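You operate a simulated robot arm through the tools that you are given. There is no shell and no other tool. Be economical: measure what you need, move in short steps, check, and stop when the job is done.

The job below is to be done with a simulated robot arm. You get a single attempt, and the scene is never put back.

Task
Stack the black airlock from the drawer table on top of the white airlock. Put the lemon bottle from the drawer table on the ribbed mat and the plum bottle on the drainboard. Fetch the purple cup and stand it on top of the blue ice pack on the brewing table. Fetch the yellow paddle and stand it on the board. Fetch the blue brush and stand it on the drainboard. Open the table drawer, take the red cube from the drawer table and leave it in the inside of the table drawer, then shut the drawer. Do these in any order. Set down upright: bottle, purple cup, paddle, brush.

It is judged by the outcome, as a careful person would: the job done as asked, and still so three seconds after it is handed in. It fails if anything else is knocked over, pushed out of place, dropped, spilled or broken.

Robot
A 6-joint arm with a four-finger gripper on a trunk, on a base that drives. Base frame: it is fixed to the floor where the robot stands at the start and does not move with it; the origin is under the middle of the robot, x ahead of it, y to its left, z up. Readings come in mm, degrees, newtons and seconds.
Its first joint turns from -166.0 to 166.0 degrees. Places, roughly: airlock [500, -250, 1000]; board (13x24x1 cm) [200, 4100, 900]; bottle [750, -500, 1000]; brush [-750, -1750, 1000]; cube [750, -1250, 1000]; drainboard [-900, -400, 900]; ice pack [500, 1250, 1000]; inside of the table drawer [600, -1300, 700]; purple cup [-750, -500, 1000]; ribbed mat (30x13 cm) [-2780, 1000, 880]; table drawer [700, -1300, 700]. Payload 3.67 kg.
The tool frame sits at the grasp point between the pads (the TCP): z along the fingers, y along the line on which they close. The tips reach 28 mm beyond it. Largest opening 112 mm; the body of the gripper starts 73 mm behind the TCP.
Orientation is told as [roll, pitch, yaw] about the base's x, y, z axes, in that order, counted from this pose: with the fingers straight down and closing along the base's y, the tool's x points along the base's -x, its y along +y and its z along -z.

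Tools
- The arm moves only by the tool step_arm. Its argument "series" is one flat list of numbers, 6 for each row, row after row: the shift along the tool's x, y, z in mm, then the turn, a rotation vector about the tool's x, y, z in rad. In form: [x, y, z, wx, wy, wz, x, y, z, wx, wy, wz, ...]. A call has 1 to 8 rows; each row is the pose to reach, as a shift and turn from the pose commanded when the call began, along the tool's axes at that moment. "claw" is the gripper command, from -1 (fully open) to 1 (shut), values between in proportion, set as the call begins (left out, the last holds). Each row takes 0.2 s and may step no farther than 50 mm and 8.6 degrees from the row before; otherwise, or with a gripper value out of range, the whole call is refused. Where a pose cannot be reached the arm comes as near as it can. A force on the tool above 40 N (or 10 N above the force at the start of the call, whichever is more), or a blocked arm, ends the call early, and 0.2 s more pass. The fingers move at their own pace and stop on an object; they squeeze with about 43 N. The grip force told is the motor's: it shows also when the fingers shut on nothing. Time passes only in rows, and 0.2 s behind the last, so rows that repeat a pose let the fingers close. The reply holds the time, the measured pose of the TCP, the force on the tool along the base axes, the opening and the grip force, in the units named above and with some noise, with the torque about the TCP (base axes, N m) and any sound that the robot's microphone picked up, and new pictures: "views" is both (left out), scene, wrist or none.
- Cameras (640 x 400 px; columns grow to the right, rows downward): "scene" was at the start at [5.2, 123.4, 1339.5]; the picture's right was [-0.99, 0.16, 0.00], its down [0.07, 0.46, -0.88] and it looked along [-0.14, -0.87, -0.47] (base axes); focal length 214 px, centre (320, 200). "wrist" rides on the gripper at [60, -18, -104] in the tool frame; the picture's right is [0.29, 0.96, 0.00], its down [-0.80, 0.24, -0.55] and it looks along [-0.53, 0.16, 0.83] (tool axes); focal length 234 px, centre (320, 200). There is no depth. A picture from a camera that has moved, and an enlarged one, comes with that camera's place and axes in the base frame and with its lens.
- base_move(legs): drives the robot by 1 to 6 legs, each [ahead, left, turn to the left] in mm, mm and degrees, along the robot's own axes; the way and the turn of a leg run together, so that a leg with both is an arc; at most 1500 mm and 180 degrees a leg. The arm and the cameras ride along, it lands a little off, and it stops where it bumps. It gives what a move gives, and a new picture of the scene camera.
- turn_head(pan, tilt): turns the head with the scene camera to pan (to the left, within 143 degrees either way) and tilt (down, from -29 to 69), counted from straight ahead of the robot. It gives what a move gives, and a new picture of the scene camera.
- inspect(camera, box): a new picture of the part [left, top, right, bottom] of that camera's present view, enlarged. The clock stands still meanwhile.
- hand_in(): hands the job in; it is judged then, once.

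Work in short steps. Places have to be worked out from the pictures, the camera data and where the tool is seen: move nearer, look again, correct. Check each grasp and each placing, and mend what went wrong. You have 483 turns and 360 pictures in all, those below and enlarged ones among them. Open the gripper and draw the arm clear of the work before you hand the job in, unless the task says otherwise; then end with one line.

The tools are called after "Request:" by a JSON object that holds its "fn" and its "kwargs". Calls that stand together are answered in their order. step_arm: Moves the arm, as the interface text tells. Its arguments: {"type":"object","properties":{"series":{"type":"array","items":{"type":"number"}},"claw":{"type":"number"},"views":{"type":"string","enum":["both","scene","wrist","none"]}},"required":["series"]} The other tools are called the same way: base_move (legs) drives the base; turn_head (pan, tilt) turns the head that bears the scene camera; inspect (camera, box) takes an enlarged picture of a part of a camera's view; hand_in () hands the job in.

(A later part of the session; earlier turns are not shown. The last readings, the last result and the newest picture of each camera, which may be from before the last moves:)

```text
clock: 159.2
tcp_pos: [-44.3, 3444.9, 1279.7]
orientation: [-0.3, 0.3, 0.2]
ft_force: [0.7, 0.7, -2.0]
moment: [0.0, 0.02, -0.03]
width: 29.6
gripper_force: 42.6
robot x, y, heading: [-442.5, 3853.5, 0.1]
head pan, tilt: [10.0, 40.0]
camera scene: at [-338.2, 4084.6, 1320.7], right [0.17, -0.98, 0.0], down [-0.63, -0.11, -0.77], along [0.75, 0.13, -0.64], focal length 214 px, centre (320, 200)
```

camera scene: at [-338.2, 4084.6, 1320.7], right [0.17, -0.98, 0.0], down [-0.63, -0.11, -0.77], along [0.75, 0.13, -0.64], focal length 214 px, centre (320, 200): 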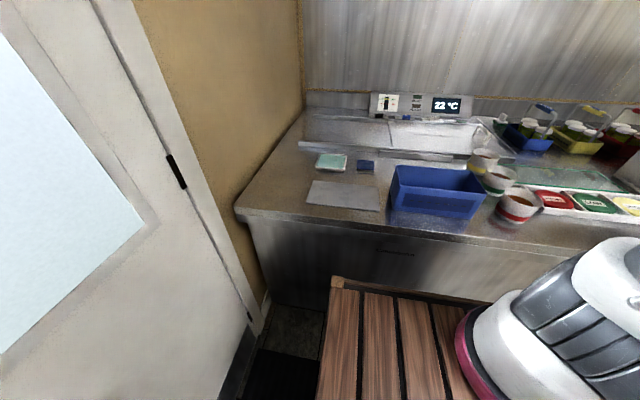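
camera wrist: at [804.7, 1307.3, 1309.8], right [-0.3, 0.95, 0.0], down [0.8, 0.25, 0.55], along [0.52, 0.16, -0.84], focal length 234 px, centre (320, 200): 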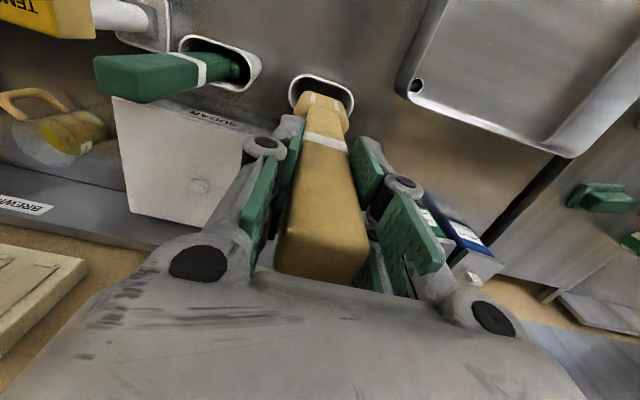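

Triangulated: board centre about (239,4107), top z≈867. Swing the arm over in two calls.

Request:
{"fn": "step_arm", "kwargs": {"series": [-25, 40, 0, 0, 0, 0, -50, 80, 0, 0, 0, 0, -75, 120, 0, 0, 0, 0, -100, 160, 0, 0, 0, 0, -120, 202, 0, 0, 0, 0, -140, 245, 0, 0, 0, 0, -155, 290, 0, 0, 0, 0, -170, 335, 0, 0, 0, 0], "views": "none"}}

Request:
{"fn": "step_arm", "kwargs": {"series": [-15, 42, 5, 0, 0, 0, -30, 84, 10, 0, 0, 0, -45, 126, 15, 0, 0, 0, -60, 168, 20, 0, 0, 0, -75, 210, 25, 0, 0, 0, -88, 252, 30, 0, 0, 0, -100, 290, 35, 0, 0, 0, -112, 325, 40, 0, 0, 0], "views": "both"}}

```text
clock: 161.0
tcp_pos: [126.0, 3781.7, 1274.5]
orientation: [-0.3, 0.3, 0.3]
ft_force: [-0.6, -0.6, -1.2]
moment: [-0.01, -0.02, -0.02]
width: 29.7
gripper_force: 43.3
robot x, y, heading: [-441.9, 3855.0, 0.0]
head pan, tilt: [10.0, 40.0]
```

```text
clock: 162.8
tcp_pos: [236.8, 4104.5, 1236.1]
orientation: [-0.2, 0.1, 0.1]
ft_force: [-0.8, -0.7, -0.3]
moment: [0.05, -0.06, -0.01]
width: 29.4
gripper_force: 43.4
robot x, y, heading: [-441.9, 3854.9, -0.1]
head pan, tilt: [10.0, 40.0]
camera scene: at [-338.4, 4084.2, 1320.8], right [0.17, -0.98, 0.0], down [-0.63, -0.11, -0.77], along [0.75, 0.13, -0.64], focal length 214 px, centre (320, 200)
camera wrist: at [177.0, 4085.9, 1341.1], right [-0.29, 0.96, 0.0], down [0.8, 0.24, 0.55], along [0.53, 0.16, -0.84], focal length 234 px, centre (320, 200)
```

scene: 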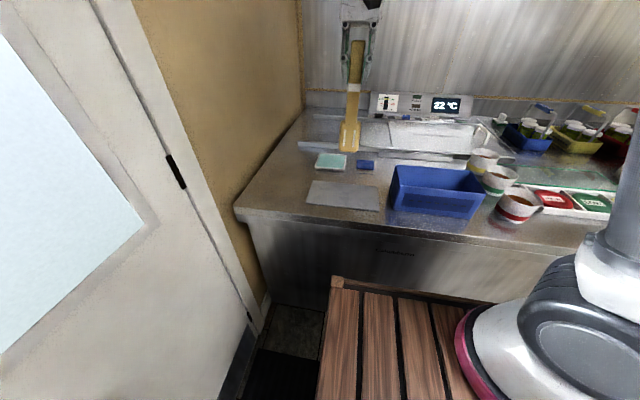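
wrist: 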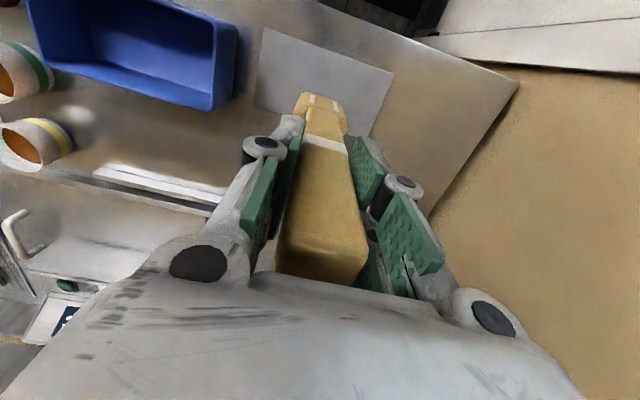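

The wrist view puts board centre at (231,4106), right beneath the paddle. Descend.

Request:
{"fn": "step_arm", "kwargs": {"series": [0, 0, 35, 0, 0, 0, 0, 0, 70, 0, 0, 0, 0, 0, 100, 0, 0, 0, 0, 0, 125, 0, 0, 0, 3, 0, 140, 0, 0, 0], "views": "both"}}

Request:
{"fn": "inspect", "kwargs": {"camera": "scene", "box": [260, 90, 420, 230]}}

```text
clock: 164.0
tcp_pos: [231.8, 4102.7, 1093.4]
orientation: [-0.4, 0.3, 0.2]
ft_force: [-0.4, -0.2, -1.0]
moment: [0.02, 0.0, 0.03]
width: 29.7
gripper_force: 43.0
robot x, y, heading: [-442.8, 3854.1, 0.1]
head pan, tilt: [10.0, 40.0]
camera scene: at [-338.2, 4084.7, 1320.7], right [0.17, -0.98, 0.0], down [-0.63, -0.11, -0.77], along [0.75, 0.13, -0.64], focal length 214 px, centre (320, 200)
camera wrist: at [172.8, 4086.1, 1197.9], right [-0.29, 0.96, 0.0], down [0.8, 0.25, 0.55], along [0.53, 0.16, -0.84], focal length 234 px, centre (320, 200)
```

scene: 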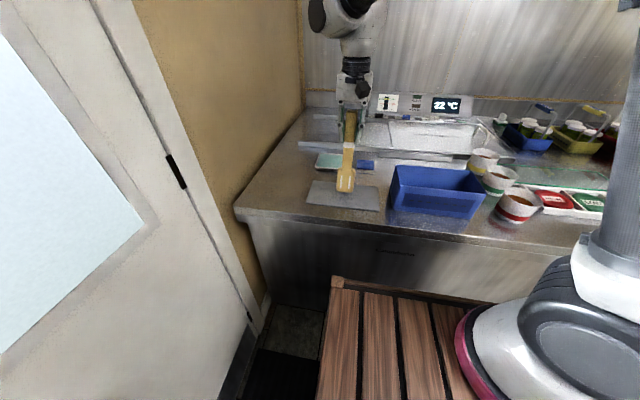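
wrist: 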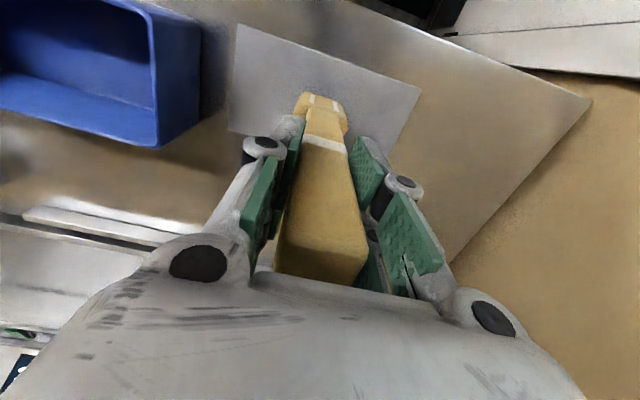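

```text
2.86 times, centred on (340, 160) of scene
camera zoom: at [-338.2, 4084.7, 1320.7], right [0.17, -0.98, 0.0], down [-0.63, -0.11, -0.77], along [0.75, 0.13, -0.64], focal length 613 px, centre (263, 314)
```

zoom: 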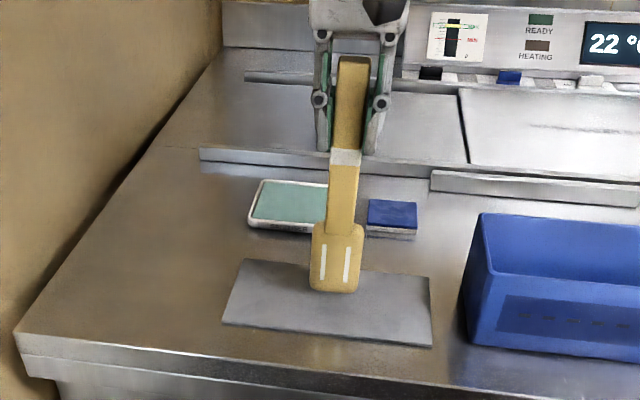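

Request:
{"fn": "step_arm", "kwargs": {"series": [0, 0, 5, 0, 0, 0, 0, 0, 10, 0, 0, 0], "views": "none"}}

Request:
{"fn": "step_arm", "kwargs": {"series": [0, 0, 2, 0, 0, 0, 0, 0, 5, 0, 0, 0], "views": "none"}}

Request:
{"fn": "step_arm", "kwargs": {"series": [0, 0, 2, 0, 0, 0, 0, 0, 4, 0, 0, 0], "views": "none"}}

```text
clock: 164.6
tcp_pos: [232.0, 4104.6, 1083.2]
orientation: [-0.2, 0.3, 0.2]
ft_force: [-0.2, 0.8, -2.0]
moment: [-0.03, 0.02, -0.03]
width: 29.6
gripper_force: 43.7
robot x, y, heading: [-440.6, 3855.4, -0.2]
head pan, tilt: [10.0, 40.0]
```

```text
clock: 165.2
tcp_pos: [232.4, 4104.6, 1078.6]
orientation: [-0.2, 0.3, 0.2]
ft_force: [-0.1, 0.3, -0.6]
moment: [0.02, -0.01, -0.01]
width: 29.5
gripper_force: 42.8
robot x, y, heading: [-443.7, 3856.7, -0.2]
head pan, tilt: [10.0, 40.0]
```

```text
clock: 165.8
tcp_pos: [233.5, 4103.7, 1075.0]
orientation: [-0.3, 0.2, 0.2]
ft_force: [0.3, 0.7, -2.0]
moment: [-0.04, 0.02, 0.02]
width: 29.4
gripper_force: 42.8
robot x, y, heading: [-440.6, 3852.5, -0.1]
head pan, tilt: [10.0, 40.0]
```

Request:
{"fn": "step_arm", "kwargs": {"series": [0, 0, 2, 0, 0, 0, 0, 0, 4, 0, 0, 0], "views": "none"}}

Request:
{"fn": "step_arm", "kwargs": {"series": [0, 0, 2, 0, 0, 0, 0, 0, 4, 0, 0, 0], "views": "scene"}}

Request:
{"fn": "inspect", "kwargs": {"camera": "scene", "box": [300, 130, 400, 220]}}

```text
clock: 166.4
tcp_pos: [233.0, 4105.5, 1072.9]
orientation: [-0.2, 0.1, 0.0]
ft_force: [-1.8, -0.6, 16.5]
moment: [-0.4, 0.23, 0.0]
width: 29.6
gripper_force: 42.8
robot x, y, heading: [-443.5, 3852.5, -0.0]
head pan, tilt: [10.0, 40.0]
```

```text
clock: 167.0
tcp_pos: [232.1, 4105.2, 1069.2]
orientation: [-0.1, 0.2, 0.3]
ft_force: [0.8, -0.3, 39.0]
moment: [-0.05, -0.13, -0.05]
width: 30.2
gripper_force: 43.0
robot x, y, heading: [-441.5, 3853.4, -0.1]
head pan, tilt: [10.0, 40.0]
camera scene: at [-339.3, 4084.3, 1320.9], right [0.17, -0.98, 0.0], down [-0.63, -0.11, -0.77], along [0.75, 0.13, -0.64], focal length 214 px, centre (320, 200)
```

scene: 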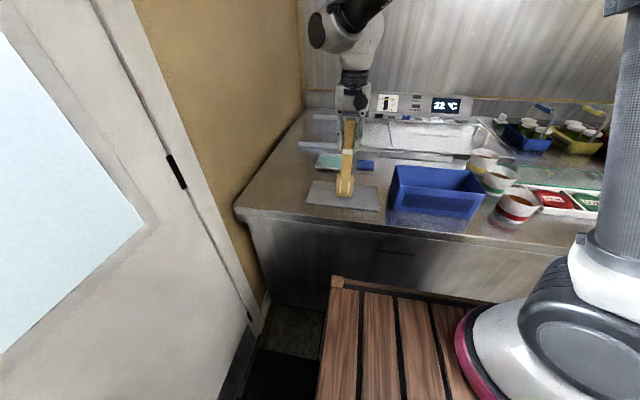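

```text
4.44 times, centred on (350, 175) of scene
camera zoom: at [-339.3, 4084.3, 1320.9], right [0.17, -0.98, 0.0], down [-0.63, -0.11, -0.77], along [0.75, 0.13, -0.64], focal length 953 px, centre (187, 311)
```

zoom: 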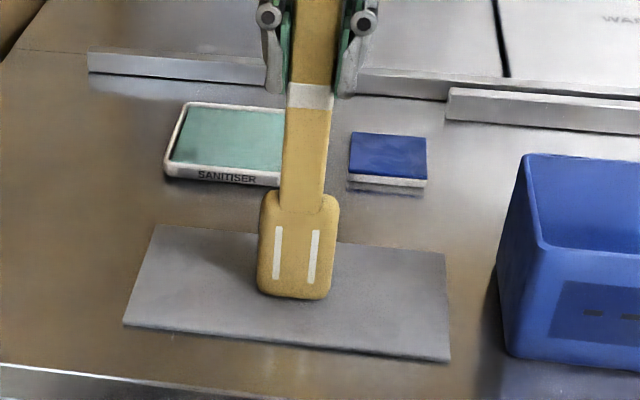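

Seated flat. Relieve the force and release gently.

Request:
{"fn": "step_arm", "kwargs": {"series": [0, 0, -2, 0, 0, 0, 0, 0, -3, 0, 0, 0], "views": "none"}}

Request:
{"fn": "step_arm", "kwargs": {"series": [0, 0, 0, 0, 0, 0, 0, 0, 0, 0, 0, 0], "claw": 0.3, "views": "scene"}}

Request:
{"fn": "inspect", "kwargs": {"camera": "scene", "box": [300, 90, 400, 220]}}

```text
clock: 167.6
tcp_pos: [231.9, 4104.9, 1069.8]
orientation: [-0.4, 0.6, 0.2]
ft_force: [2.3, 0.4, 7.5]
moment: [0.15, -0.62, 0.0]
width: 29.4
gripper_force: 43.2
robot x, y, heading: [-441.9, 3855.0, 0.3]
head pan, tilt: [10.0, 40.0]
```

```text
clock: 168.2
tcp_pos: [232.9, 4104.4, 1070.3]
orientation: [-0.3, 0.5, 0.2]
ft_force: [-0.4, 0.7, 0.6]
moment: [0.04, -0.03, 0.0]
width: 39.1
gripper_force: 0.0
robot x, y, heading: [-440.3, 3853.0, -0.0]
head pan, tilt: [10.0, 40.0]
camera scene: at [-338.3, 4084.7, 1320.7], right [0.17, -0.98, 0.0], down [-0.63, -0.11, -0.77], along [0.75, 0.13, -0.64], focal length 214 px, centre (320, 200)
```

scene: 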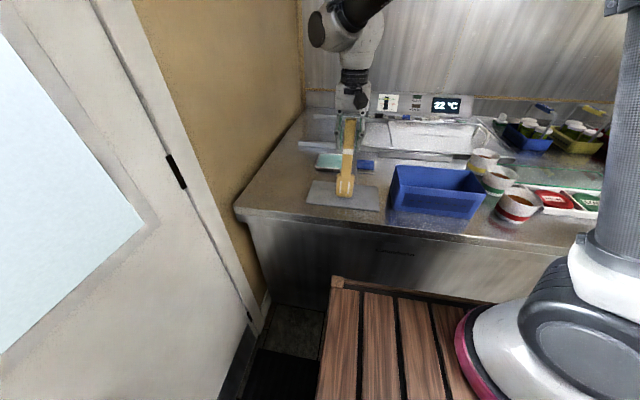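

```text
3.08 times, centred on (350, 155) of scene
camera zoom: at [-338.3, 4084.7, 1320.7], right [0.17, -0.98, 0.0], down [-0.63, -0.11, -0.77], along [0.75, 0.13, -0.64], focal length 660 px, centre (228, 338)
```

zoom: 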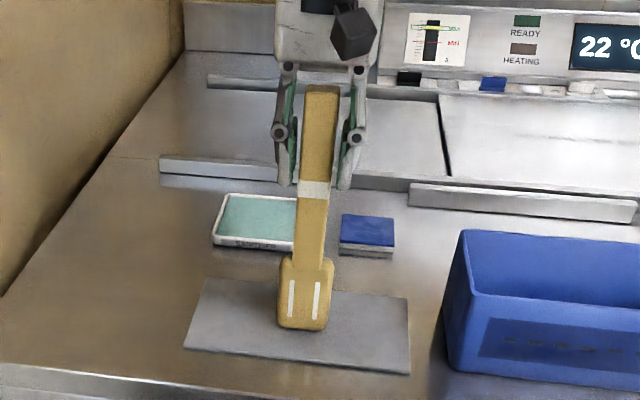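

Standing. Open wider and rise straight up.

Request:
{"fn": "step_arm", "kwargs": {"series": [0, 0, 0, 0, 0, 0, 0, 0, 0, 0, 0, 0, 0, 0, -30, 0, 0, 0, 0, 0, -70, 0, 0, 0, 0, 0, -110, 0, 0, 0, 0, 0, -140, 0, 0, 0], "claw": -0.1, "views": "both"}}

Request:
{"fn": "inspect", "kwargs": {"camera": "scene", "box": [300, 90, 400, 220]}}

```text
clock: 169.6
tcp_pos: [233.2, 4105.5, 1209.9]
orientation: [-0.3, 0.2, 0.2]
ft_force: [-1.0, 0.6, -0.3]
moment: [-0.01, 0.02, 0.02]
width: 61.5
gripper_force: 0.1
robot x, y, heading: [-442.5, 3854.3, -0.1]
head pan, tilt: [10.0, 40.0]
camera scene: at [-338.1, 4084.7, 1320.7], right [0.17, -0.98, 0.0], down [-0.63, -0.11, -0.77], along [0.75, 0.13, -0.64], focal length 214 px, centre (320, 200)
camera wrist: at [174.0, 4087.6, 1315.4], right [-0.29, 0.96, 0.0], down [0.8, 0.25, 0.55], along [0.53, 0.16, -0.84], focal length 234 px, centre (320, 200)
```

scene: 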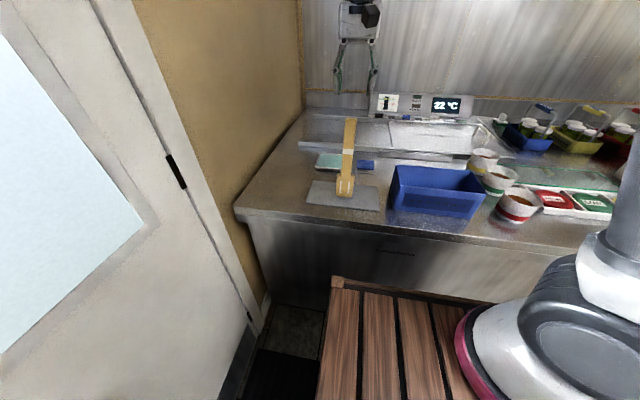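
wrist: 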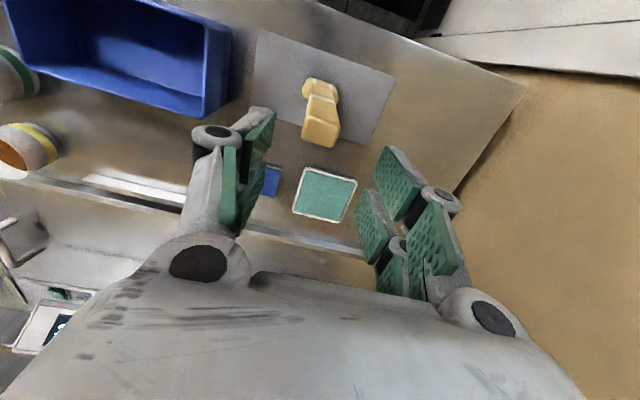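

```text
3.08 times, centred on (350, 155) of scene
camera zoom: at [-338.1, 4084.7, 1320.7], right [0.17, -0.98, 0.0], down [-0.63, -0.11, -0.77], along [0.75, 0.13, -0.64], focal length 660 px, centre (228, 338)
```

zoom: 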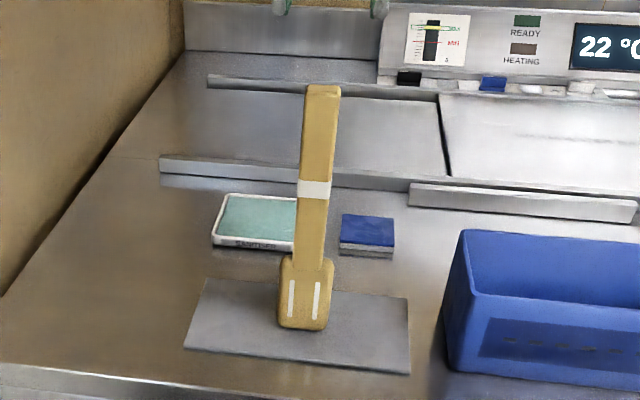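

Paddle stands upright on the board. Retract the arm and drive back to the drawer table for the plum bottle.

Request:
{"fn": "step_arm", "kwargs": {"series": [15, -42, -5, 0, 0, 0, 30, -84, -10, 0, 0, 0, 45, -126, -15, 0, 0, 0, 60, -168, -20, 0, 0, 0, 75, -210, -25, 0, 0, 0, 88, -252, -30, 0, 0, 0, 100, -290, -35, 0, 0, 0, 112, -325, -40, 0, 0, 0], "views": "none"}}

Request:
{"fn": "step_arm", "kwargs": {"series": [25, -40, 0, 0, 0, 0, 50, -80, 0, 0, 0, 0, 75, -120, 0, 0, 0, 0, 100, -160, 0, 0, 0, 0, 120, -202, 0, 0, 0, 0, 140, -245, 0, 0, 0, 0, 155, -290, 0, 0, 0, 0, 170, -335, 0, 0, 0, 0], "views": "none"}}

Request:
{"fn": "base_move", "kwargs": {"legs": [[0, -1300, 0], [100, -1300, 0], [150, -800, 0]]}}

```text
clock: 171.4
tcp_pos: [121.5, 3778.6, 1252.5]
orientation: [-0.3, 0.3, 0.3]
ft_force: [-0.3, 0.3, 0.7]
moment: [0.0, 0.03, 0.02]
width: 61.6
gripper_force: 0.0
robot x, y, heading: [-442.6, 3857.5, 0.2]
head pan, tilt: [10.0, 40.0]
```

```text
clock: 173.2
tcp_pos: [-46.8, 3443.8, 1257.2]
orientation: [-0.2, 0.4, 0.3]
ft_force: [1.0, 1.0, 1.6]
moment: [-0.06, 0.0, 0.0]
width: 61.7
gripper_force: 0.0
robot x, y, heading: [-440.0, 3857.5, 0.2]
head pan, tilt: [10.0, 40.0]
```

```text
clock: 189.8
tcp_pos: [197.7, 62.3, 1256.0]
orientation: [-0.4, 0.3, 0.7]
ft_force: [-0.3, 0.2, -0.3]
moment: [-0.01, -0.01, -0.05]
width: 61.3
gripper_force: 0.1
robot x, y, heading: [-198.7, 473.1, 0.4]
head pan, tilt: [10.0, 40.0]
camera scene: at [-98.8, 702.5, 1320.7], right [0.18, -0.98, 0.0], down [-0.63, -0.12, -0.77], along [0.75, 0.14, -0.64], focal length 214 px, centre (320, 200)
```

scene: 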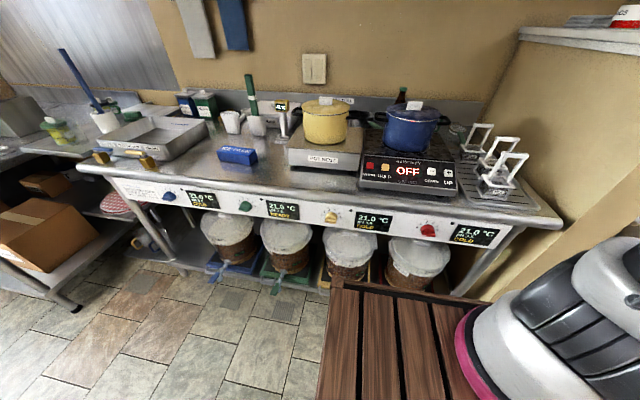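

The plum is far back, at about (1040,-590). I drive right along the aisle to line the arm up with it.

Request:
{"fn": "base_move", "kwargs": {"legs": [[0, -960, -0.4]]}}

Request:
{"fn": "turn_head", "kwargs": {"pan": -5, "tilt": 30}}

```text
clock: 194.8
tcp_pos: [219.6, -911.1, 1257.3]
orientation: [-0.4, 0.3, 1.6]
ft_force: [0.6, 0.5, -0.4]
moment: [0.04, 0.01, 0.0]
width: 61.8
gripper_force: 0.0
robot x, y, heading: [-186.0, -509.8, 1.4]
head pan, tilt: [10.0, 40.0]
camera scene: at [-86.0, -275.9, 1320.7], right [0.2, -0.98, 0.0], down [-0.63, -0.13, -0.77], along [0.75, 0.15, -0.64], focal length 214 px, centre (320, 200)
```

scene: 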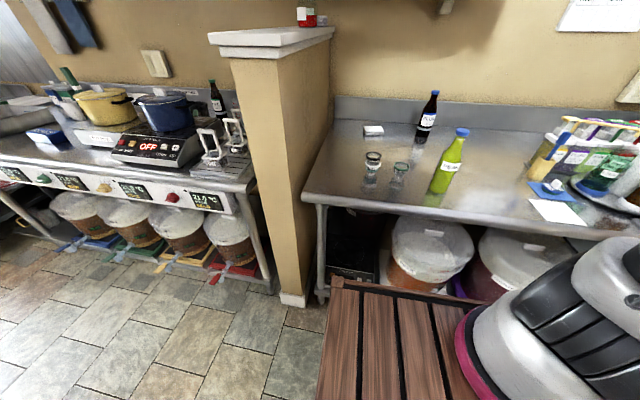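

```text
clock: 195.6
tcp_pos: [218.9, -911.0, 1255.8]
orientation: [-0.2, 0.3, 1.5]
ft_force: [0.0, -0.3, -0.2]
moment: [0.0, 0.04, -0.02]
width: 61.9
gripper_force: 0.0
robot x, y, heading: [-183.7, -506.1, 1.3]
head pan, tilt: [-5.0, 30.0]
camera scene: at [-79.1, -298.3, 1336.0], right [-0.06, -1.0, 0.0], down [-0.5, 0.03, -0.87], along [0.86, -0.05, -0.5], focal length 214 px, centre (320, 200)
```

scene: 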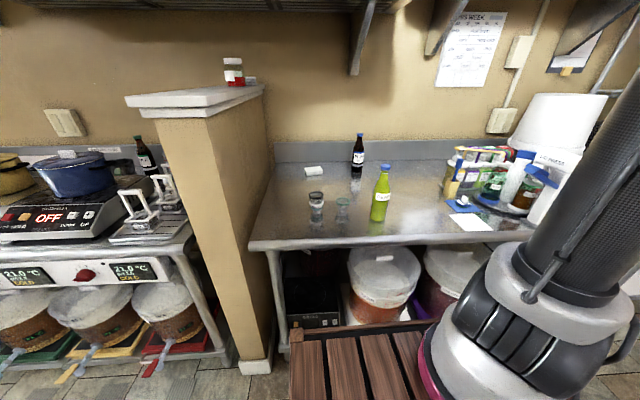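

Request:
{"fn": "inspect", "kwargs": {"camera": "scene", "box": [280, 120, 420, 240]}}

```text
3.33 times, centred on (350, 180) of scene
camera zoom: at [-79.1, -298.3, 1336.0], right [-0.06, -1.0, 0.0], down [-0.5, 0.03, -0.87], along [0.86, -0.05, -0.5], focal length 715 px, centre (220, 267)
```

zoom: 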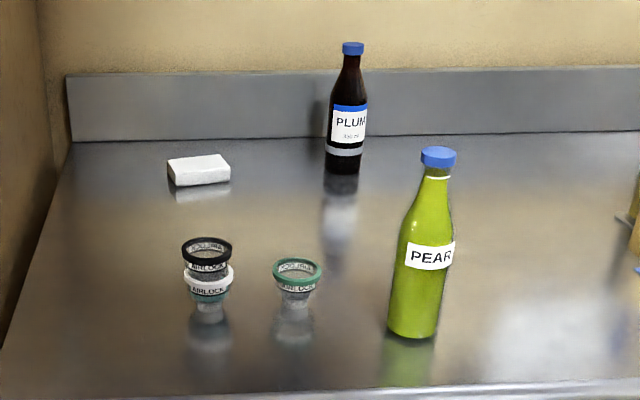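

The stack looks perfectly nested. Plum is at about (1043,-580), top ≈1070, so I position the robot at about (-60,-700) to approach diagonally, clear of the pear bottle.

Request:
{"fn": "base_move", "kwargs": {"legs": [[0, -195, -1.4], [125, 0, 0]]}}

Request:
{"fn": "turn_head", "kwargs": {"pan": 5, "tilt": 30}}

Request:
{"fn": "inspect", "kwargs": {"camera": "scene", "box": [220, 100, 420, 240]}}

```text
clock: 198.1
tcp_pos: [338.5, -1114.5, 1256.9]
orientation: [-0.2, 0.4, 0.1]
ft_force: [0.7, 0.2, 0.4]
moment: [-0.01, 0.01, 0.03]
width: 61.7
gripper_force: 0.0
robot x, y, heading: [-54.5, -697.7, 0.1]
head pan, tilt: [-5.0, 30.0]
camera scene: at [54.5, -494.3, 1336.1], right [-0.09, -1.0, 0.0], down [-0.5, 0.04, -0.87], along [0.86, -0.08, -0.5], focal length 214 px, centre (320, 200)
```

scene: 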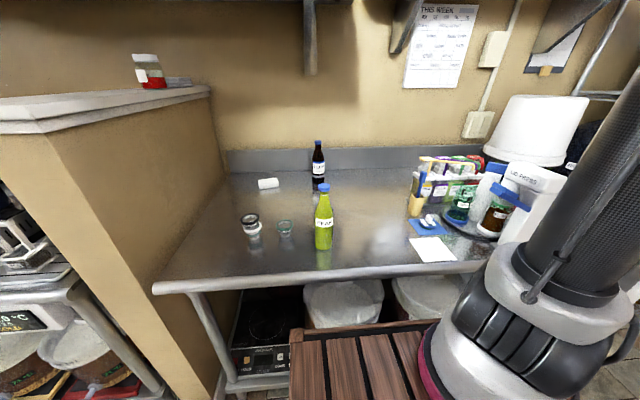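

```text
clock: 198.8
tcp_pos: [338.6, -1113.9, 1256.1]
orientation: [-0.2, 0.4, 0.0]
ft_force: [-0.2, -0.7, 0.6]
moment: [-0.03, 0.0, 0.01]
width: 61.5
gripper_force: 0.0
robot x, y, heading: [-54.7, -698.6, -0.1]
head pan, tilt: [5.0, 30.0]
camera scene: at [54.5, -478.6, 1336.1], right [0.09, -1.0, 0.0], down [-0.5, -0.04, -0.87], along [0.86, 0.07, -0.5], focal length 214 px, centre (320, 200)
```

scene: 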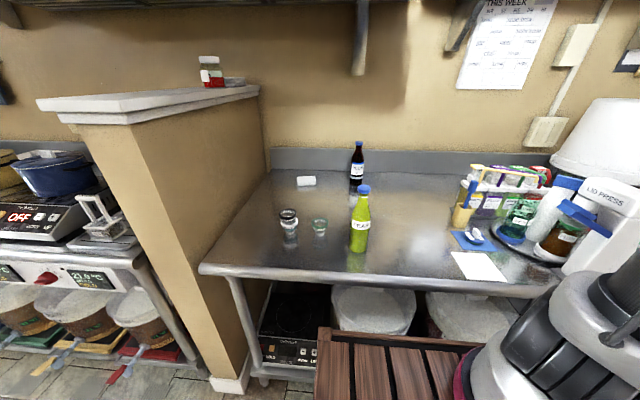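

```text
2.86 times, centred on (320, 170) of scene
camera zoom: at [54.5, -478.6, 1336.1], right [0.09, -1.0, 0.0], down [-0.5, -0.04, -0.87], along [0.86, 0.07, -0.5], focal length 613 px, centre (320, 286)
```

zoom: 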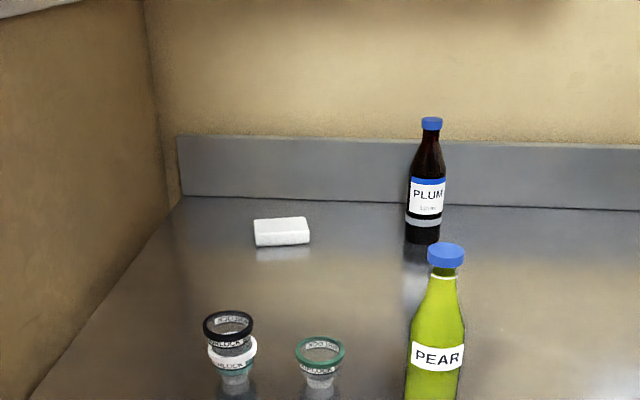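

Plum at (1042,-572). I plan a 45° tilted body grasp and first bring the gripper across to y≈-725.

Request:
{"fn": "step_arm", "kwargs": {"series": [-7, 48, 0, 0, 0, 0, -14, 96, 0, 0, 0, 0, -21, 144, 0, 0, 0, 0, -28, 192, 0, 0, 0, 0, -35, 240, 0, 0, 0, 0, -42, 288, 0, 0, 0, 0, -49, 336, 0, 0, 0, 0, -56, 384, 0, 0, 0, 0], "claw": -0.7, "views": "none"}}

```text
clock: 200.6
tcp_pos: [391.9, -730.5, 1253.2]
orientation: [-0.2, 0.2, 0.1]
ft_force: [-0.2, 0.1, -0.1]
moment: [0.05, -0.02, 0.02]
width: 95.0
gripper_force: 0.0
robot x, y, heading: [-55.2, -701.2, 0.0]
head pan, tilt: [5.0, 30.0]
```

Request:
{"fn": "step_arm", "kwargs": {"series": [-46, 10, 9, -0.0133, -0.0976, -0.0321, -92, 20, 18, -0.0266, -0.1952, -0.0641, -138, 30, 27, -0.0398, -0.2927, -0.0962, -184, 40, 36, -0.0531, -0.3903, -0.1283, -230, 50, 45, -0.0664, -0.4879, -0.1603, -276, 60, 54, -0.0797, -0.5855, -0.1924, -322, 70, 63, -0.0929, -0.683, -0.2244, -368, 80, 73, -0.1062, -0.7806, -0.2565], "views": "both"}}

```text
clock: 202.4
tcp_pos: [761.1, -649.8, 1181.4]
orientation: [-0.3, -44.8, 15.8]
ft_force: [0.4, -1.3, 1.2]
moment: [0.02, 0.0, 0.02]
width: 95.1
gripper_force: 0.0
robot x, y, heading: [-54.7, -698.8, -0.0]
head pan, tilt: [5.0, 30.0]
camera scene: at [54.0, -478.6, 1336.1], right [0.09, -1.0, 0.0], down [-0.5, -0.04, -0.87], along [0.86, 0.07, -0.5], focal length 214 px, centre (320, 200)
camera wrist: at [655.2, -698.2, 1214.7], right [-0.45, 0.87, -0.21], down [0.1, 0.28, 0.95], along [0.88, 0.41, -0.22], focal length 234 px, centre (320, 200)
```

scene: 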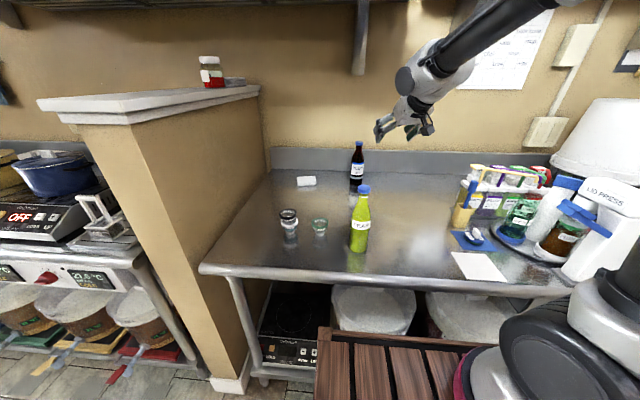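
wrist: 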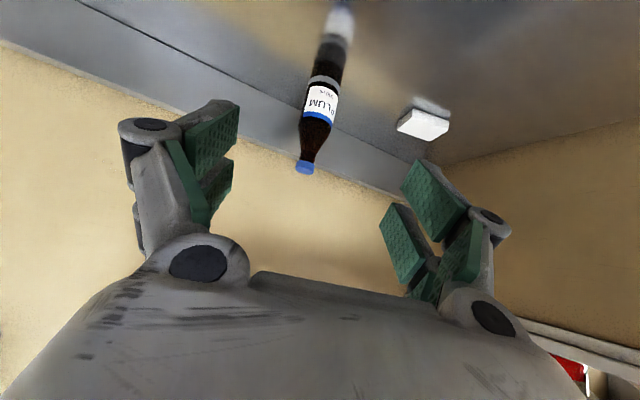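

The wrist view confirms plum at (1045,-565). Move onto the approach line.

Request:
{"fn": "step_arm", "kwargs": {"series": [-11, 1, 40, 0, 0, 0, -22, 2, 80, 0, 0, 0, -33, 3, 120, 0, 0, 0, -44, 3, 160, 0, 0, 0, -44, 3, 200, 0, 0, 0], "views": "both"}}

```text
clock: 203.6
tcp_pos: [925.5, -599.4, 1069.4]
orientation: [-0.3, -44.6, 15.8]
ft_force: [-0.8, -0.1, 0.9]
moment: [-0.03, 0.04, 0.03]
width: 95.3
gripper_force: 0.1
robot x, y, heading: [-57.8, -698.3, -0.2]
head pan, tilt: [5.0, 30.0]
camera scene: at [54.0, -478.6, 1336.1], right [0.09, -1.0, 0.0], down [-0.5, -0.04, -0.87], along [0.86, 0.07, -0.5], focal length 214 px, centre (320, 200)
camera wrist: at [818.7, -647.6, 1101.4], right [-0.45, 0.87, -0.21], down [0.1, 0.28, 0.95], along [0.88, 0.41, -0.22], focal length 234 px, centre (320, 200)
```

scene: 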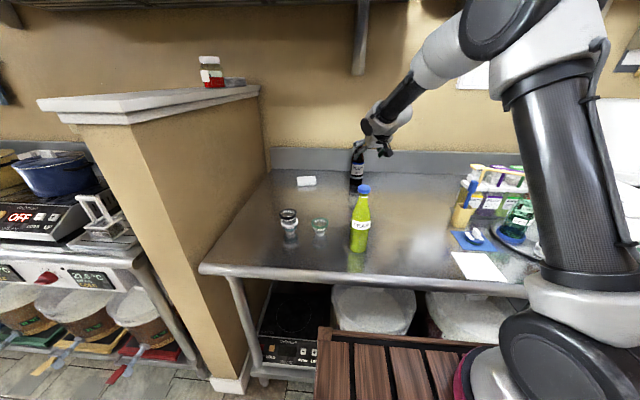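
wrist: 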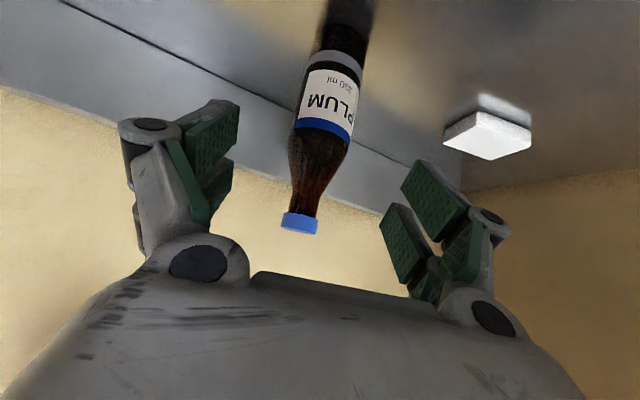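

Nicely in line. Advance along the tool axis to straddle the body.

Request:
{"fn": "step_arm", "kwargs": {"series": [0, 2, 35, 0, 0, 0, 0, 4, 70, 0, 0, 0, -2, 4, 105, 0, 0, 0, -2, 4, 135, 0, 0, 0, -2, 4, 160, 0, 0, 0, -2, 4, 176, 0, 0, 0], "views": "both"}}

```text
clock: 205.1
tcp_pos: [1048.2, -561.1, 956.4]
orientation: [-0.1, -45.7, 15.8]
ft_force: [-2.8, -0.1, 9.9]
moment: [-0.09, 0.14, 0.01]
width: 95.0
gripper_force: 0.1
robot x, y, heading: [-55.9, -700.2, -0.0]
head pan, tilt: [5.0, 30.0]
stopped in row 6: the force on the tool passed its limit at 43 N (the readings are from after the stop); the commanded pose is now the measured one
camera scene: at [53.9, -478.7, 1336.1], right [0.09, -1.0, 0.0], down [-0.5, -0.04, -0.87], along [0.86, 0.07, -0.5], focal length 214 px, centre (320, 200)
camera wrist: at [940.9, -608.9, 986.0], right [-0.45, 0.87, -0.21], down [0.09, 0.28, 0.96], along [0.89, 0.41, -0.2], focal length 234 px, centre (320, 200)
```

scene: 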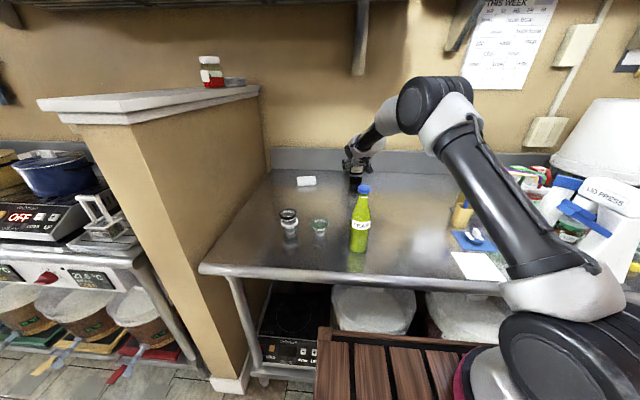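
wrist: 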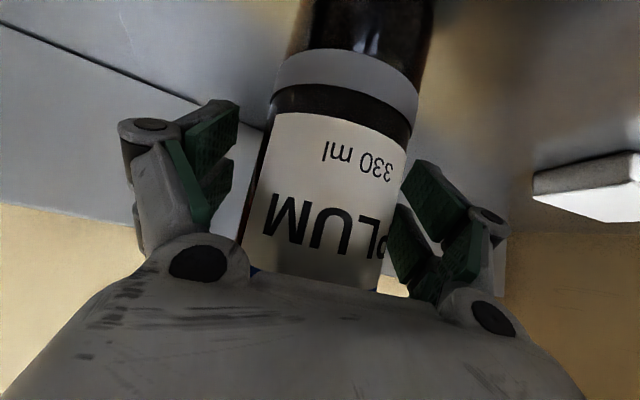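

Contact: the palm met the bottle's shoulder, so the bottle is nearer than I judged (centre ≈(1026,-570)). Back off 25 mm and re-look.

Request:
{"fn": "step_arm", "kwargs": {"series": [0, 0, -15, 0, 0, 0, 0, 0, -30, 0, 0, 0], "views": "both"}}

Request:
{"fn": "inspect", "kwargs": {"camera": "scene", "box": [310, 110, 410, 210]}}

```text
clock: 205.7
tcp_pos: [1028.1, -564.6, 973.4]
orientation: [-0.2, -45.5, 15.8]
ft_force: [-0.5, 0.7, -1.2]
moment: [0.03, -0.11, 0.01]
width: 95.0
gripper_force: 0.1
robot x, y, heading: [-57.8, -699.7, -0.3]
head pan, tilt: [5.0, 30.0]
camera scene: at [54.6, -478.5, 1336.0], right [0.09, -1.0, 0.0], down [-0.5, -0.04, -0.87], along [0.86, 0.07, -0.5], focal length 214 px, centre (320, 200)
camera wrist: at [920.6, -613.6, 1004.6], right [-0.45, 0.87, -0.21], down [0.09, 0.28, 0.96], along [0.89, 0.41, -0.21], focal length 234 px, centre (320, 200)
```

scene: 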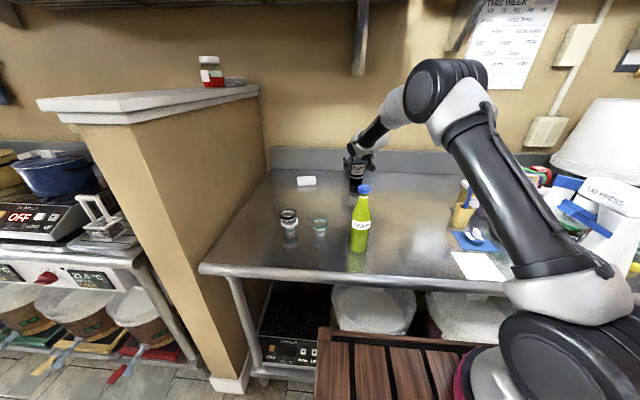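
wrist: 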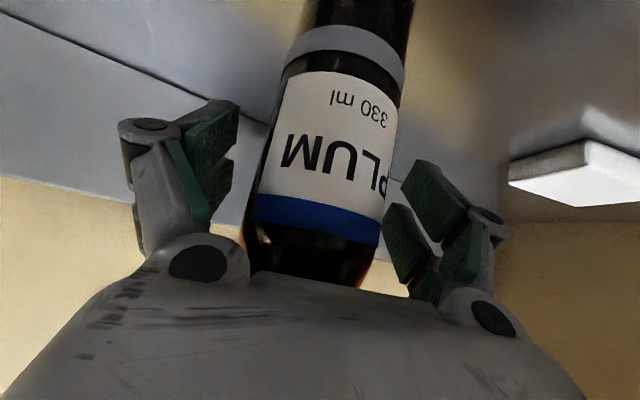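

```text
4.00 times, centred on (360, 160) of scene
camera zoom: at [54.6, -478.5, 1336.0], right [0.09, -1.0, 0.0], down [-0.5, -0.04, -0.87], along [0.86, 0.07, -0.5], focal length 858 px, centre (160, 360)
```

zoom: 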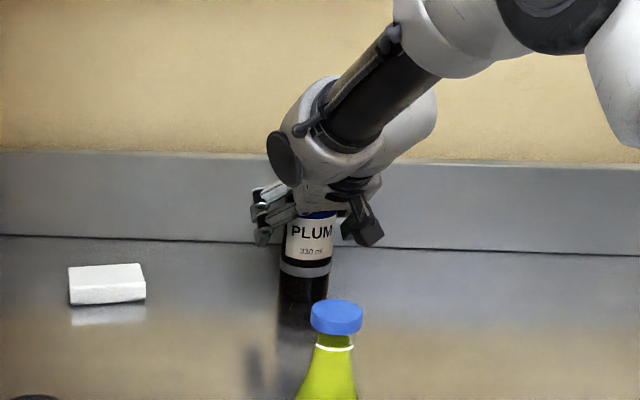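

Bottle still upright. Drop ~25 mm straight down (staying at the same horizontal place) and close.

Request:
{"fn": "step_arm", "kwargs": {"series": [10, 0, 7, 0, 0, 0, 21, 0, 14, 0, 0, 0], "views": "none"}}

Request:
{"fn": "step_arm", "kwargs": {"series": [0, 0, 0, 0, 0, 0, 0, 0, 0, 0, 0, 0, 0, 0, 0, 0, 0, 0], "claw": 1, "views": "wrist"}}

```text
clock: 206.2
tcp_pos: [1021.8, -565.1, 948.7]
orientation: [0.0, -45.3, 15.9]
ft_force: [-0.2, 0.6, 0.4]
moment: [0.0, 0.0, 0.01]
width: 95.1
gripper_force: 0.0
robot x, y, heading: [-54.4, -697.8, 0.1]
head pan, tilt: [5.0, 30.0]
```

```text
clock: 207.1
tcp_pos: [1022.3, -567.4, 949.2]
orientation: [0.0, -45.3, 15.8]
ft_force: [0.0, -1.3, 1.5]
moment: [0.11, 0.13, 0.06]
width: 58.0
gripper_force: 43.1
robot x, y, heading: [-55.6, -698.7, -0.2]
head pan, tilt: [5.0, 30.0]
camera wrist: at [915.7, -615.9, 980.6], right [-0.46, 0.87, -0.2], down [0.1, 0.28, 0.96], along [0.88, 0.42, -0.21], focal length 234 px, centre (320, 200)
```

wrist: 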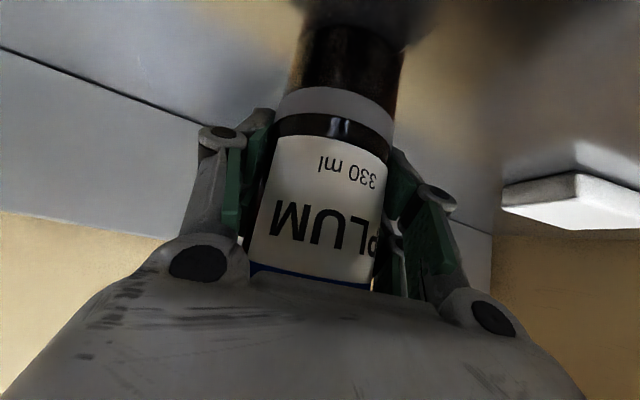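

Gripped at 58 mm. Lift 150 mm straight up.

Request:
{"fn": "step_arm", "kwargs": {"series": [-14, 0, -14, 0, 0, 0, -35, 0, -35, 0, 0, 0, -60, 0, -60, 0, 0, 0, -85, 0, -84, 0, 0, 0, -107, 0, -105, 0, 0, 0], "views": "scene"}}

```text
clock: 208.2
tcp_pos: [1022.4, -567.1, 1098.8]
orientation: [-0.2, -45.4, 15.8]
ft_force: [0.7, 0.6, -7.1]
moment: [0.01, -0.04, -0.03]
width: 58.2
gripper_force: 42.6
robot x, y, heading: [-55.3, -701.4, -0.0]
head pan, tilt: [5.0, 30.0]
camera scene: at [55.1, -478.4, 1336.0], right [0.09, -1.0, 0.0], down [-0.5, -0.04, -0.87], along [0.86, 0.07, -0.5], focal length 214 px, centre (320, 200)
```

scene: 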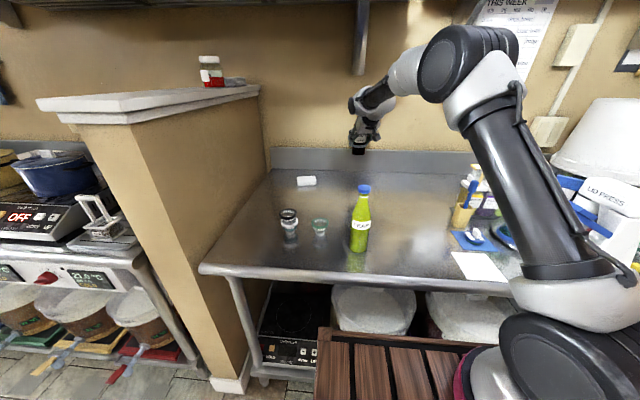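

Request:
{"fn": "step_arm", "kwargs": {"series": [20, 0, -26, 0, 0, 0, 50, 0, -65, 0, 0, 0, 80, 0, -104, 0, 0, 0, 110, 0, -143, 0, 0, 0, 140, 0, -182, 0, 0, 0, 170, 0, -221, 0, 0, 0, 200, 0, -260, 0, 0, 0, 220, 0, -286, 0, 0, 0], "views": "none"}}

Request:
{"fn": "step_arm", "kwargs": {"series": [20, 0, -26, 0, 0, 0, 50, 0, -65, 0, 0, 0, 73, 0, -96, 0, 0, 0], "views": "both"}}

```text
clock: 210.1
tcp_pos: [675.6, -664.8, 1142.8]
orientation: [-0.1, -45.5, 15.7]
ft_force: [-0.6, -0.7, -6.2]
moment: [0.01, 0.0, -0.02]
width: 58.4
gripper_force: 43.3
robot x, y, heading: [-55.6, -696.5, 0.2]
head pan, tilt: [5.0, 30.0]
```

```text
clock: 210.8
tcp_pos: [564.1, -698.7, 1162.4]
orientation: [0.0, -45.2, 15.8]
ft_force: [0.8, -0.2, -5.4]
moment: [0.02, -0.05, 0.0]
width: 58.1
gripper_force: 43.0
out of reach, approached as far as the arm can: row 3
robot x, y, heading: [-55.0, -698.3, 0.2]
head pan, tilt: [5.0, 30.0]
camera scene: at [55.0, -478.3, 1336.0], right [0.09, -1.0, 0.0], down [-0.5, -0.04, -0.87], along [0.86, 0.07, -0.5], focal length 214 px, centre (320, 200)
camera wrist: at [457.7, -747.5, 1194.7], right [-0.46, 0.87, -0.21], down [0.1, 0.28, 0.96], along [0.88, 0.42, -0.21], focal length 234 px, centre (320, 200)
```

scene: 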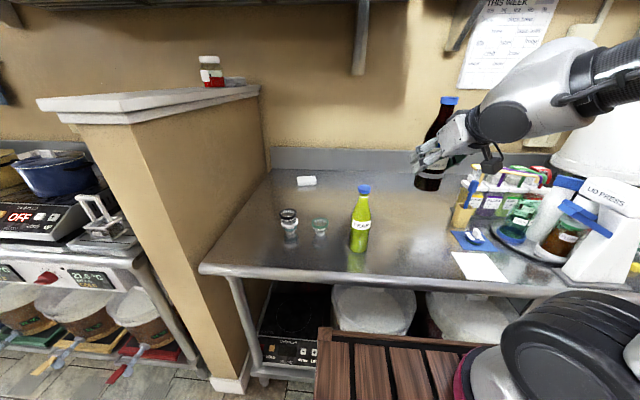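
wrist: 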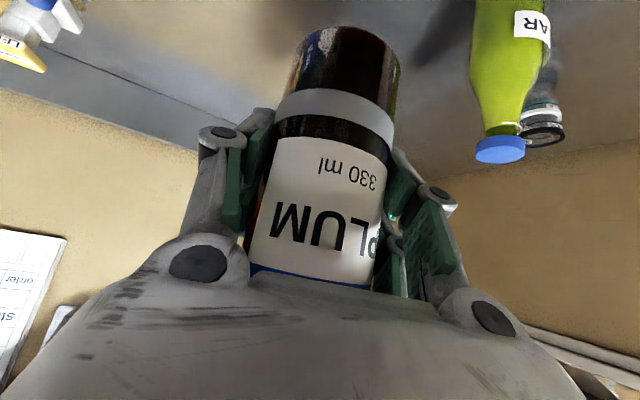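

Drive out to the main room and rotate 180° there.

Request:
{"fn": "base_move", "kwargs": {"legs": [[-145, 0, 0], [0, 1400, 0], [-350, 800, 0]]}}

Request:
{"fn": "base_move", "kwargs": {"legs": [[0, 0, 90], [0, 0, 90]]}}

```text
clock: 223.0
tcp_pos: [36.9, 1504.5, 1164.1]
orientation: [0.0, -45.3, 17.1]
ft_force: [-0.4, 0.3, -6.3]
moment: [0.02, -0.04, 0.0]
width: 58.0
gripper_force: 43.2
robot x, y, heading: [-584.3, 1490.7, 1.3]
head pan, tilt: [5.0, 30.0]
camera scene: at [-477.2, 1714.6, 1336.0], right [0.11, -0.99, 0.0], down [-0.5, -0.05, -0.87], along [0.86, 0.09, -0.5], focal length 214 px, centre (320, 200)
```

scene: 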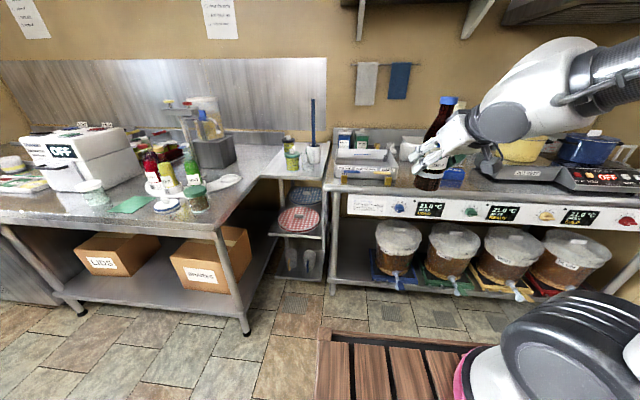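

```text
clock: 230.9
tcp_pos: [-1203.7, 1499.4, 1162.9]
orientation: [0.0, -45.4, -165.1]
ft_force: [0.1, 0.1, -5.4]
moment: [0.01, 0.02, -0.01]
width: 58.1
gripper_force: 43.4
robot x, y, heading: [-582.1, 1491.7, 179.2]
head pan, tilt: [5.0, 30.0]
camera scene: at [-697.2, 1268.6, 1336.0], right [-0.07, 1.0, 0.0], down [0.5, 0.03, -0.87], along [-0.86, -0.06, -0.5], focal length 214 px, centre (320, 200)
```

scene: 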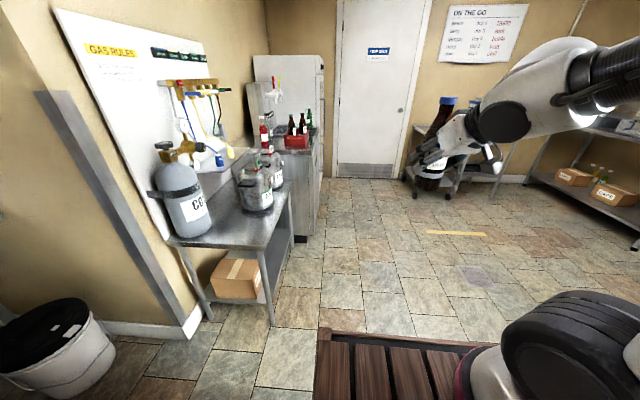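

Back up toward the aisle and slide left (−y) to the drainboard.

Request:
{"fn": "base_move", "kwargs": {"legs": [[-450, 0, 0.8], [0, 1000, 0]]}}

Request:
{"fn": "turn_head", "kwargs": {"pan": 20, "tilt": 30}}

```text
clock: 238.4
tcp_pos: [-753.3, 480.6, 1163.7]
orientation: [0.0, -45.3, -163.3]
ft_force: [0.4, -0.4, -5.6]
moment: [-0.03, -0.01, 0.03]
width: 58.2
gripper_force: 43.2
robot x, y, heading: [-131.2, 488.2, -179.2]
head pan, tilt: [5.0, 30.0]
camera scene: at [-240.7, 264.7, 1336.0], right [-0.1, 0.99, 0.0], down [0.5, 0.05, -0.87], along [-0.86, -0.09, -0.5], focal length 214 px, centre (320, 200)
```

scene: 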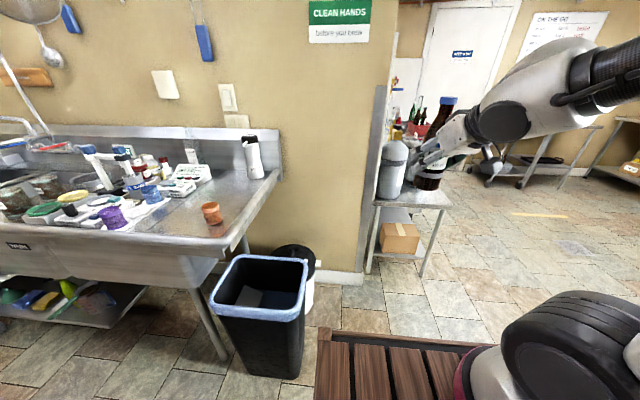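

```text
clock: 239.2
tcp_pos: [-754.3, 480.2, 1163.4]
orientation: [-0.1, -45.3, -163.2]
ft_force: [0.1, 0.3, -6.0]
moment: [-0.05, 0.01, -0.04]
width: 57.9
gripper_force: 42.2
robot x, y, heading: [-130.6, 490.5, -179.1]
head pan, tilt: [20.0, 30.0]
camera scene: at [-235.3, 241.8, 1336.0], right [-0.36, 0.93, 0.0], down [0.47, 0.18, -0.87], along [-0.81, -0.31, -0.5], focal length 214 px, centre (320, 200)
```

scene: 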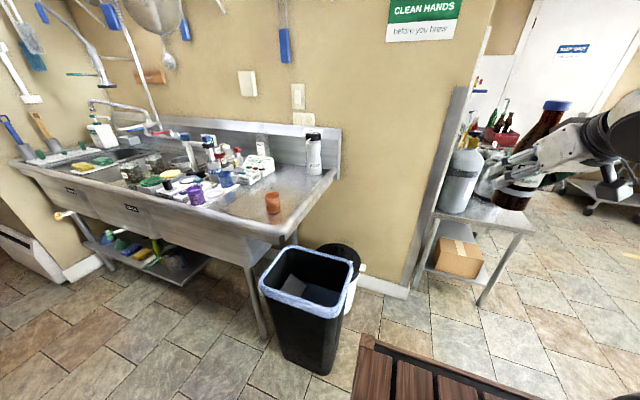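

Request:
{"fn": "inspect", "kwargs": {"camera": "scene", "box": [100, 110, 350, 260]}}

```text
2.56 times, centred on (225, 185) of scene
camera zoom: at [-235.3, 241.8, 1336.0], right [-0.36, 0.93, 0.0], down [0.47, 0.18, -0.87], along [-0.81, -0.31, -0.5], focal length 549 px, centre (563, 238)
```

zoom: 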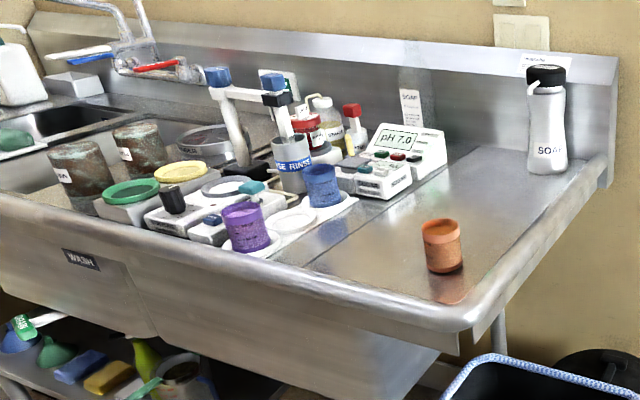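

The drainboard's free steel area spans roughly y -400..-100. I'll set the plum at about (-1040,-280). Drive left ~680.

Request:
{"fn": "base_move", "kwargs": {"legs": [[0, 680, -0.8]]}}

Request:
{"fn": "turn_head", "kwargs": {"pan": -5, "tilt": 35}}

```text
clock: 242.9
tcp_pos: [-746.9, -194.0, 1164.2]
orientation: [0.0, -45.3, -164.0]
ft_force: [0.2, -0.3, -6.0]
moment: [0.0, 0.02, 0.01]
width: 58.3
gripper_force: 43.2
robot x, y, heading: [-126.5, -191.4, -180.0]
head pan, tilt: [20.0, 30.0]
camera scene: at [-232.4, -439.1, 1336.0], right [-0.34, 0.94, 0.0], down [0.47, 0.17, -0.87], along [-0.81, -0.3, -0.5], focal length 214 px, centre (320, 200)
```

scene: 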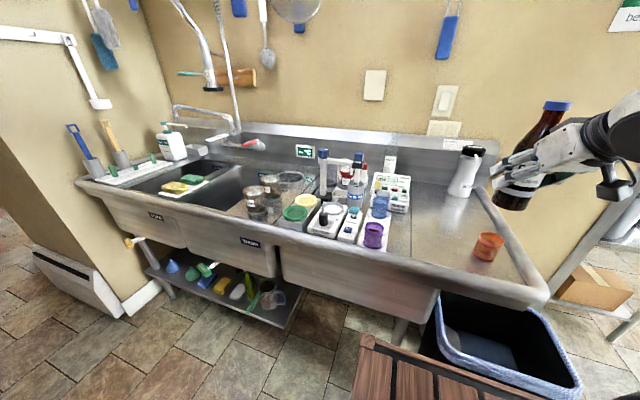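

```text
clock: 243.8
tcp_pos: [-747.2, -194.8, 1164.0]
orientation: [0.0, -45.4, -164.0]
ft_force: [-1.7, -0.4, -5.4]
moment: [-0.01, 0.03, 0.01]
width: 58.1
gripper_force: 42.8
robot x, y, heading: [-130.1, -197.8, -180.0]
head pan, tilt: [-5.0, 35.0]
camera scene: at [-235.2, -400.5, 1328.3], right [0.08, 1.0, 0.0], down [0.57, -0.05, -0.82], along [-0.82, 0.07, -0.57], focal length 214 px, centre (320, 200)
```

scene: 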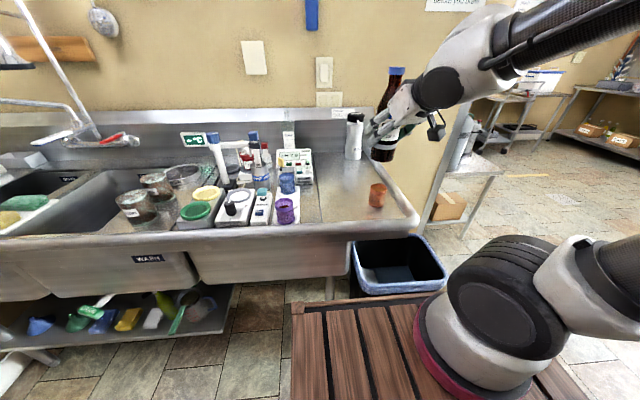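

Request:
{"fn": "inspect", "kwargs": {"camera": "scene", "box": [180, 110, 440, 260]}}

```text
2.46 times, centred on (310, 185) of scene
camera zoom: at [-235.2, -400.5, 1328.3], right [0.08, 1.0, 0.0], down [0.57, -0.05, -0.82], along [-0.82, 0.07, -0.57], focal length 528 px, centre (345, 237)
```

zoom: 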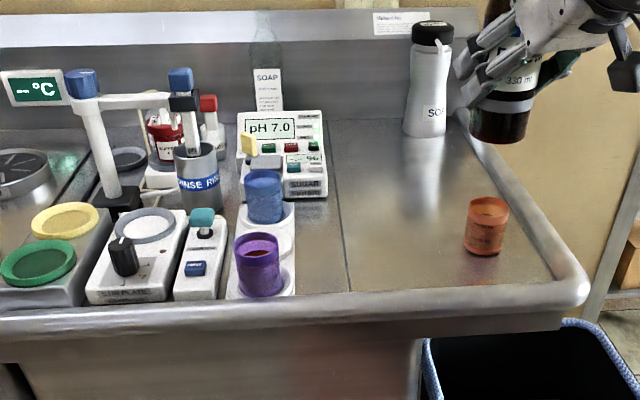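

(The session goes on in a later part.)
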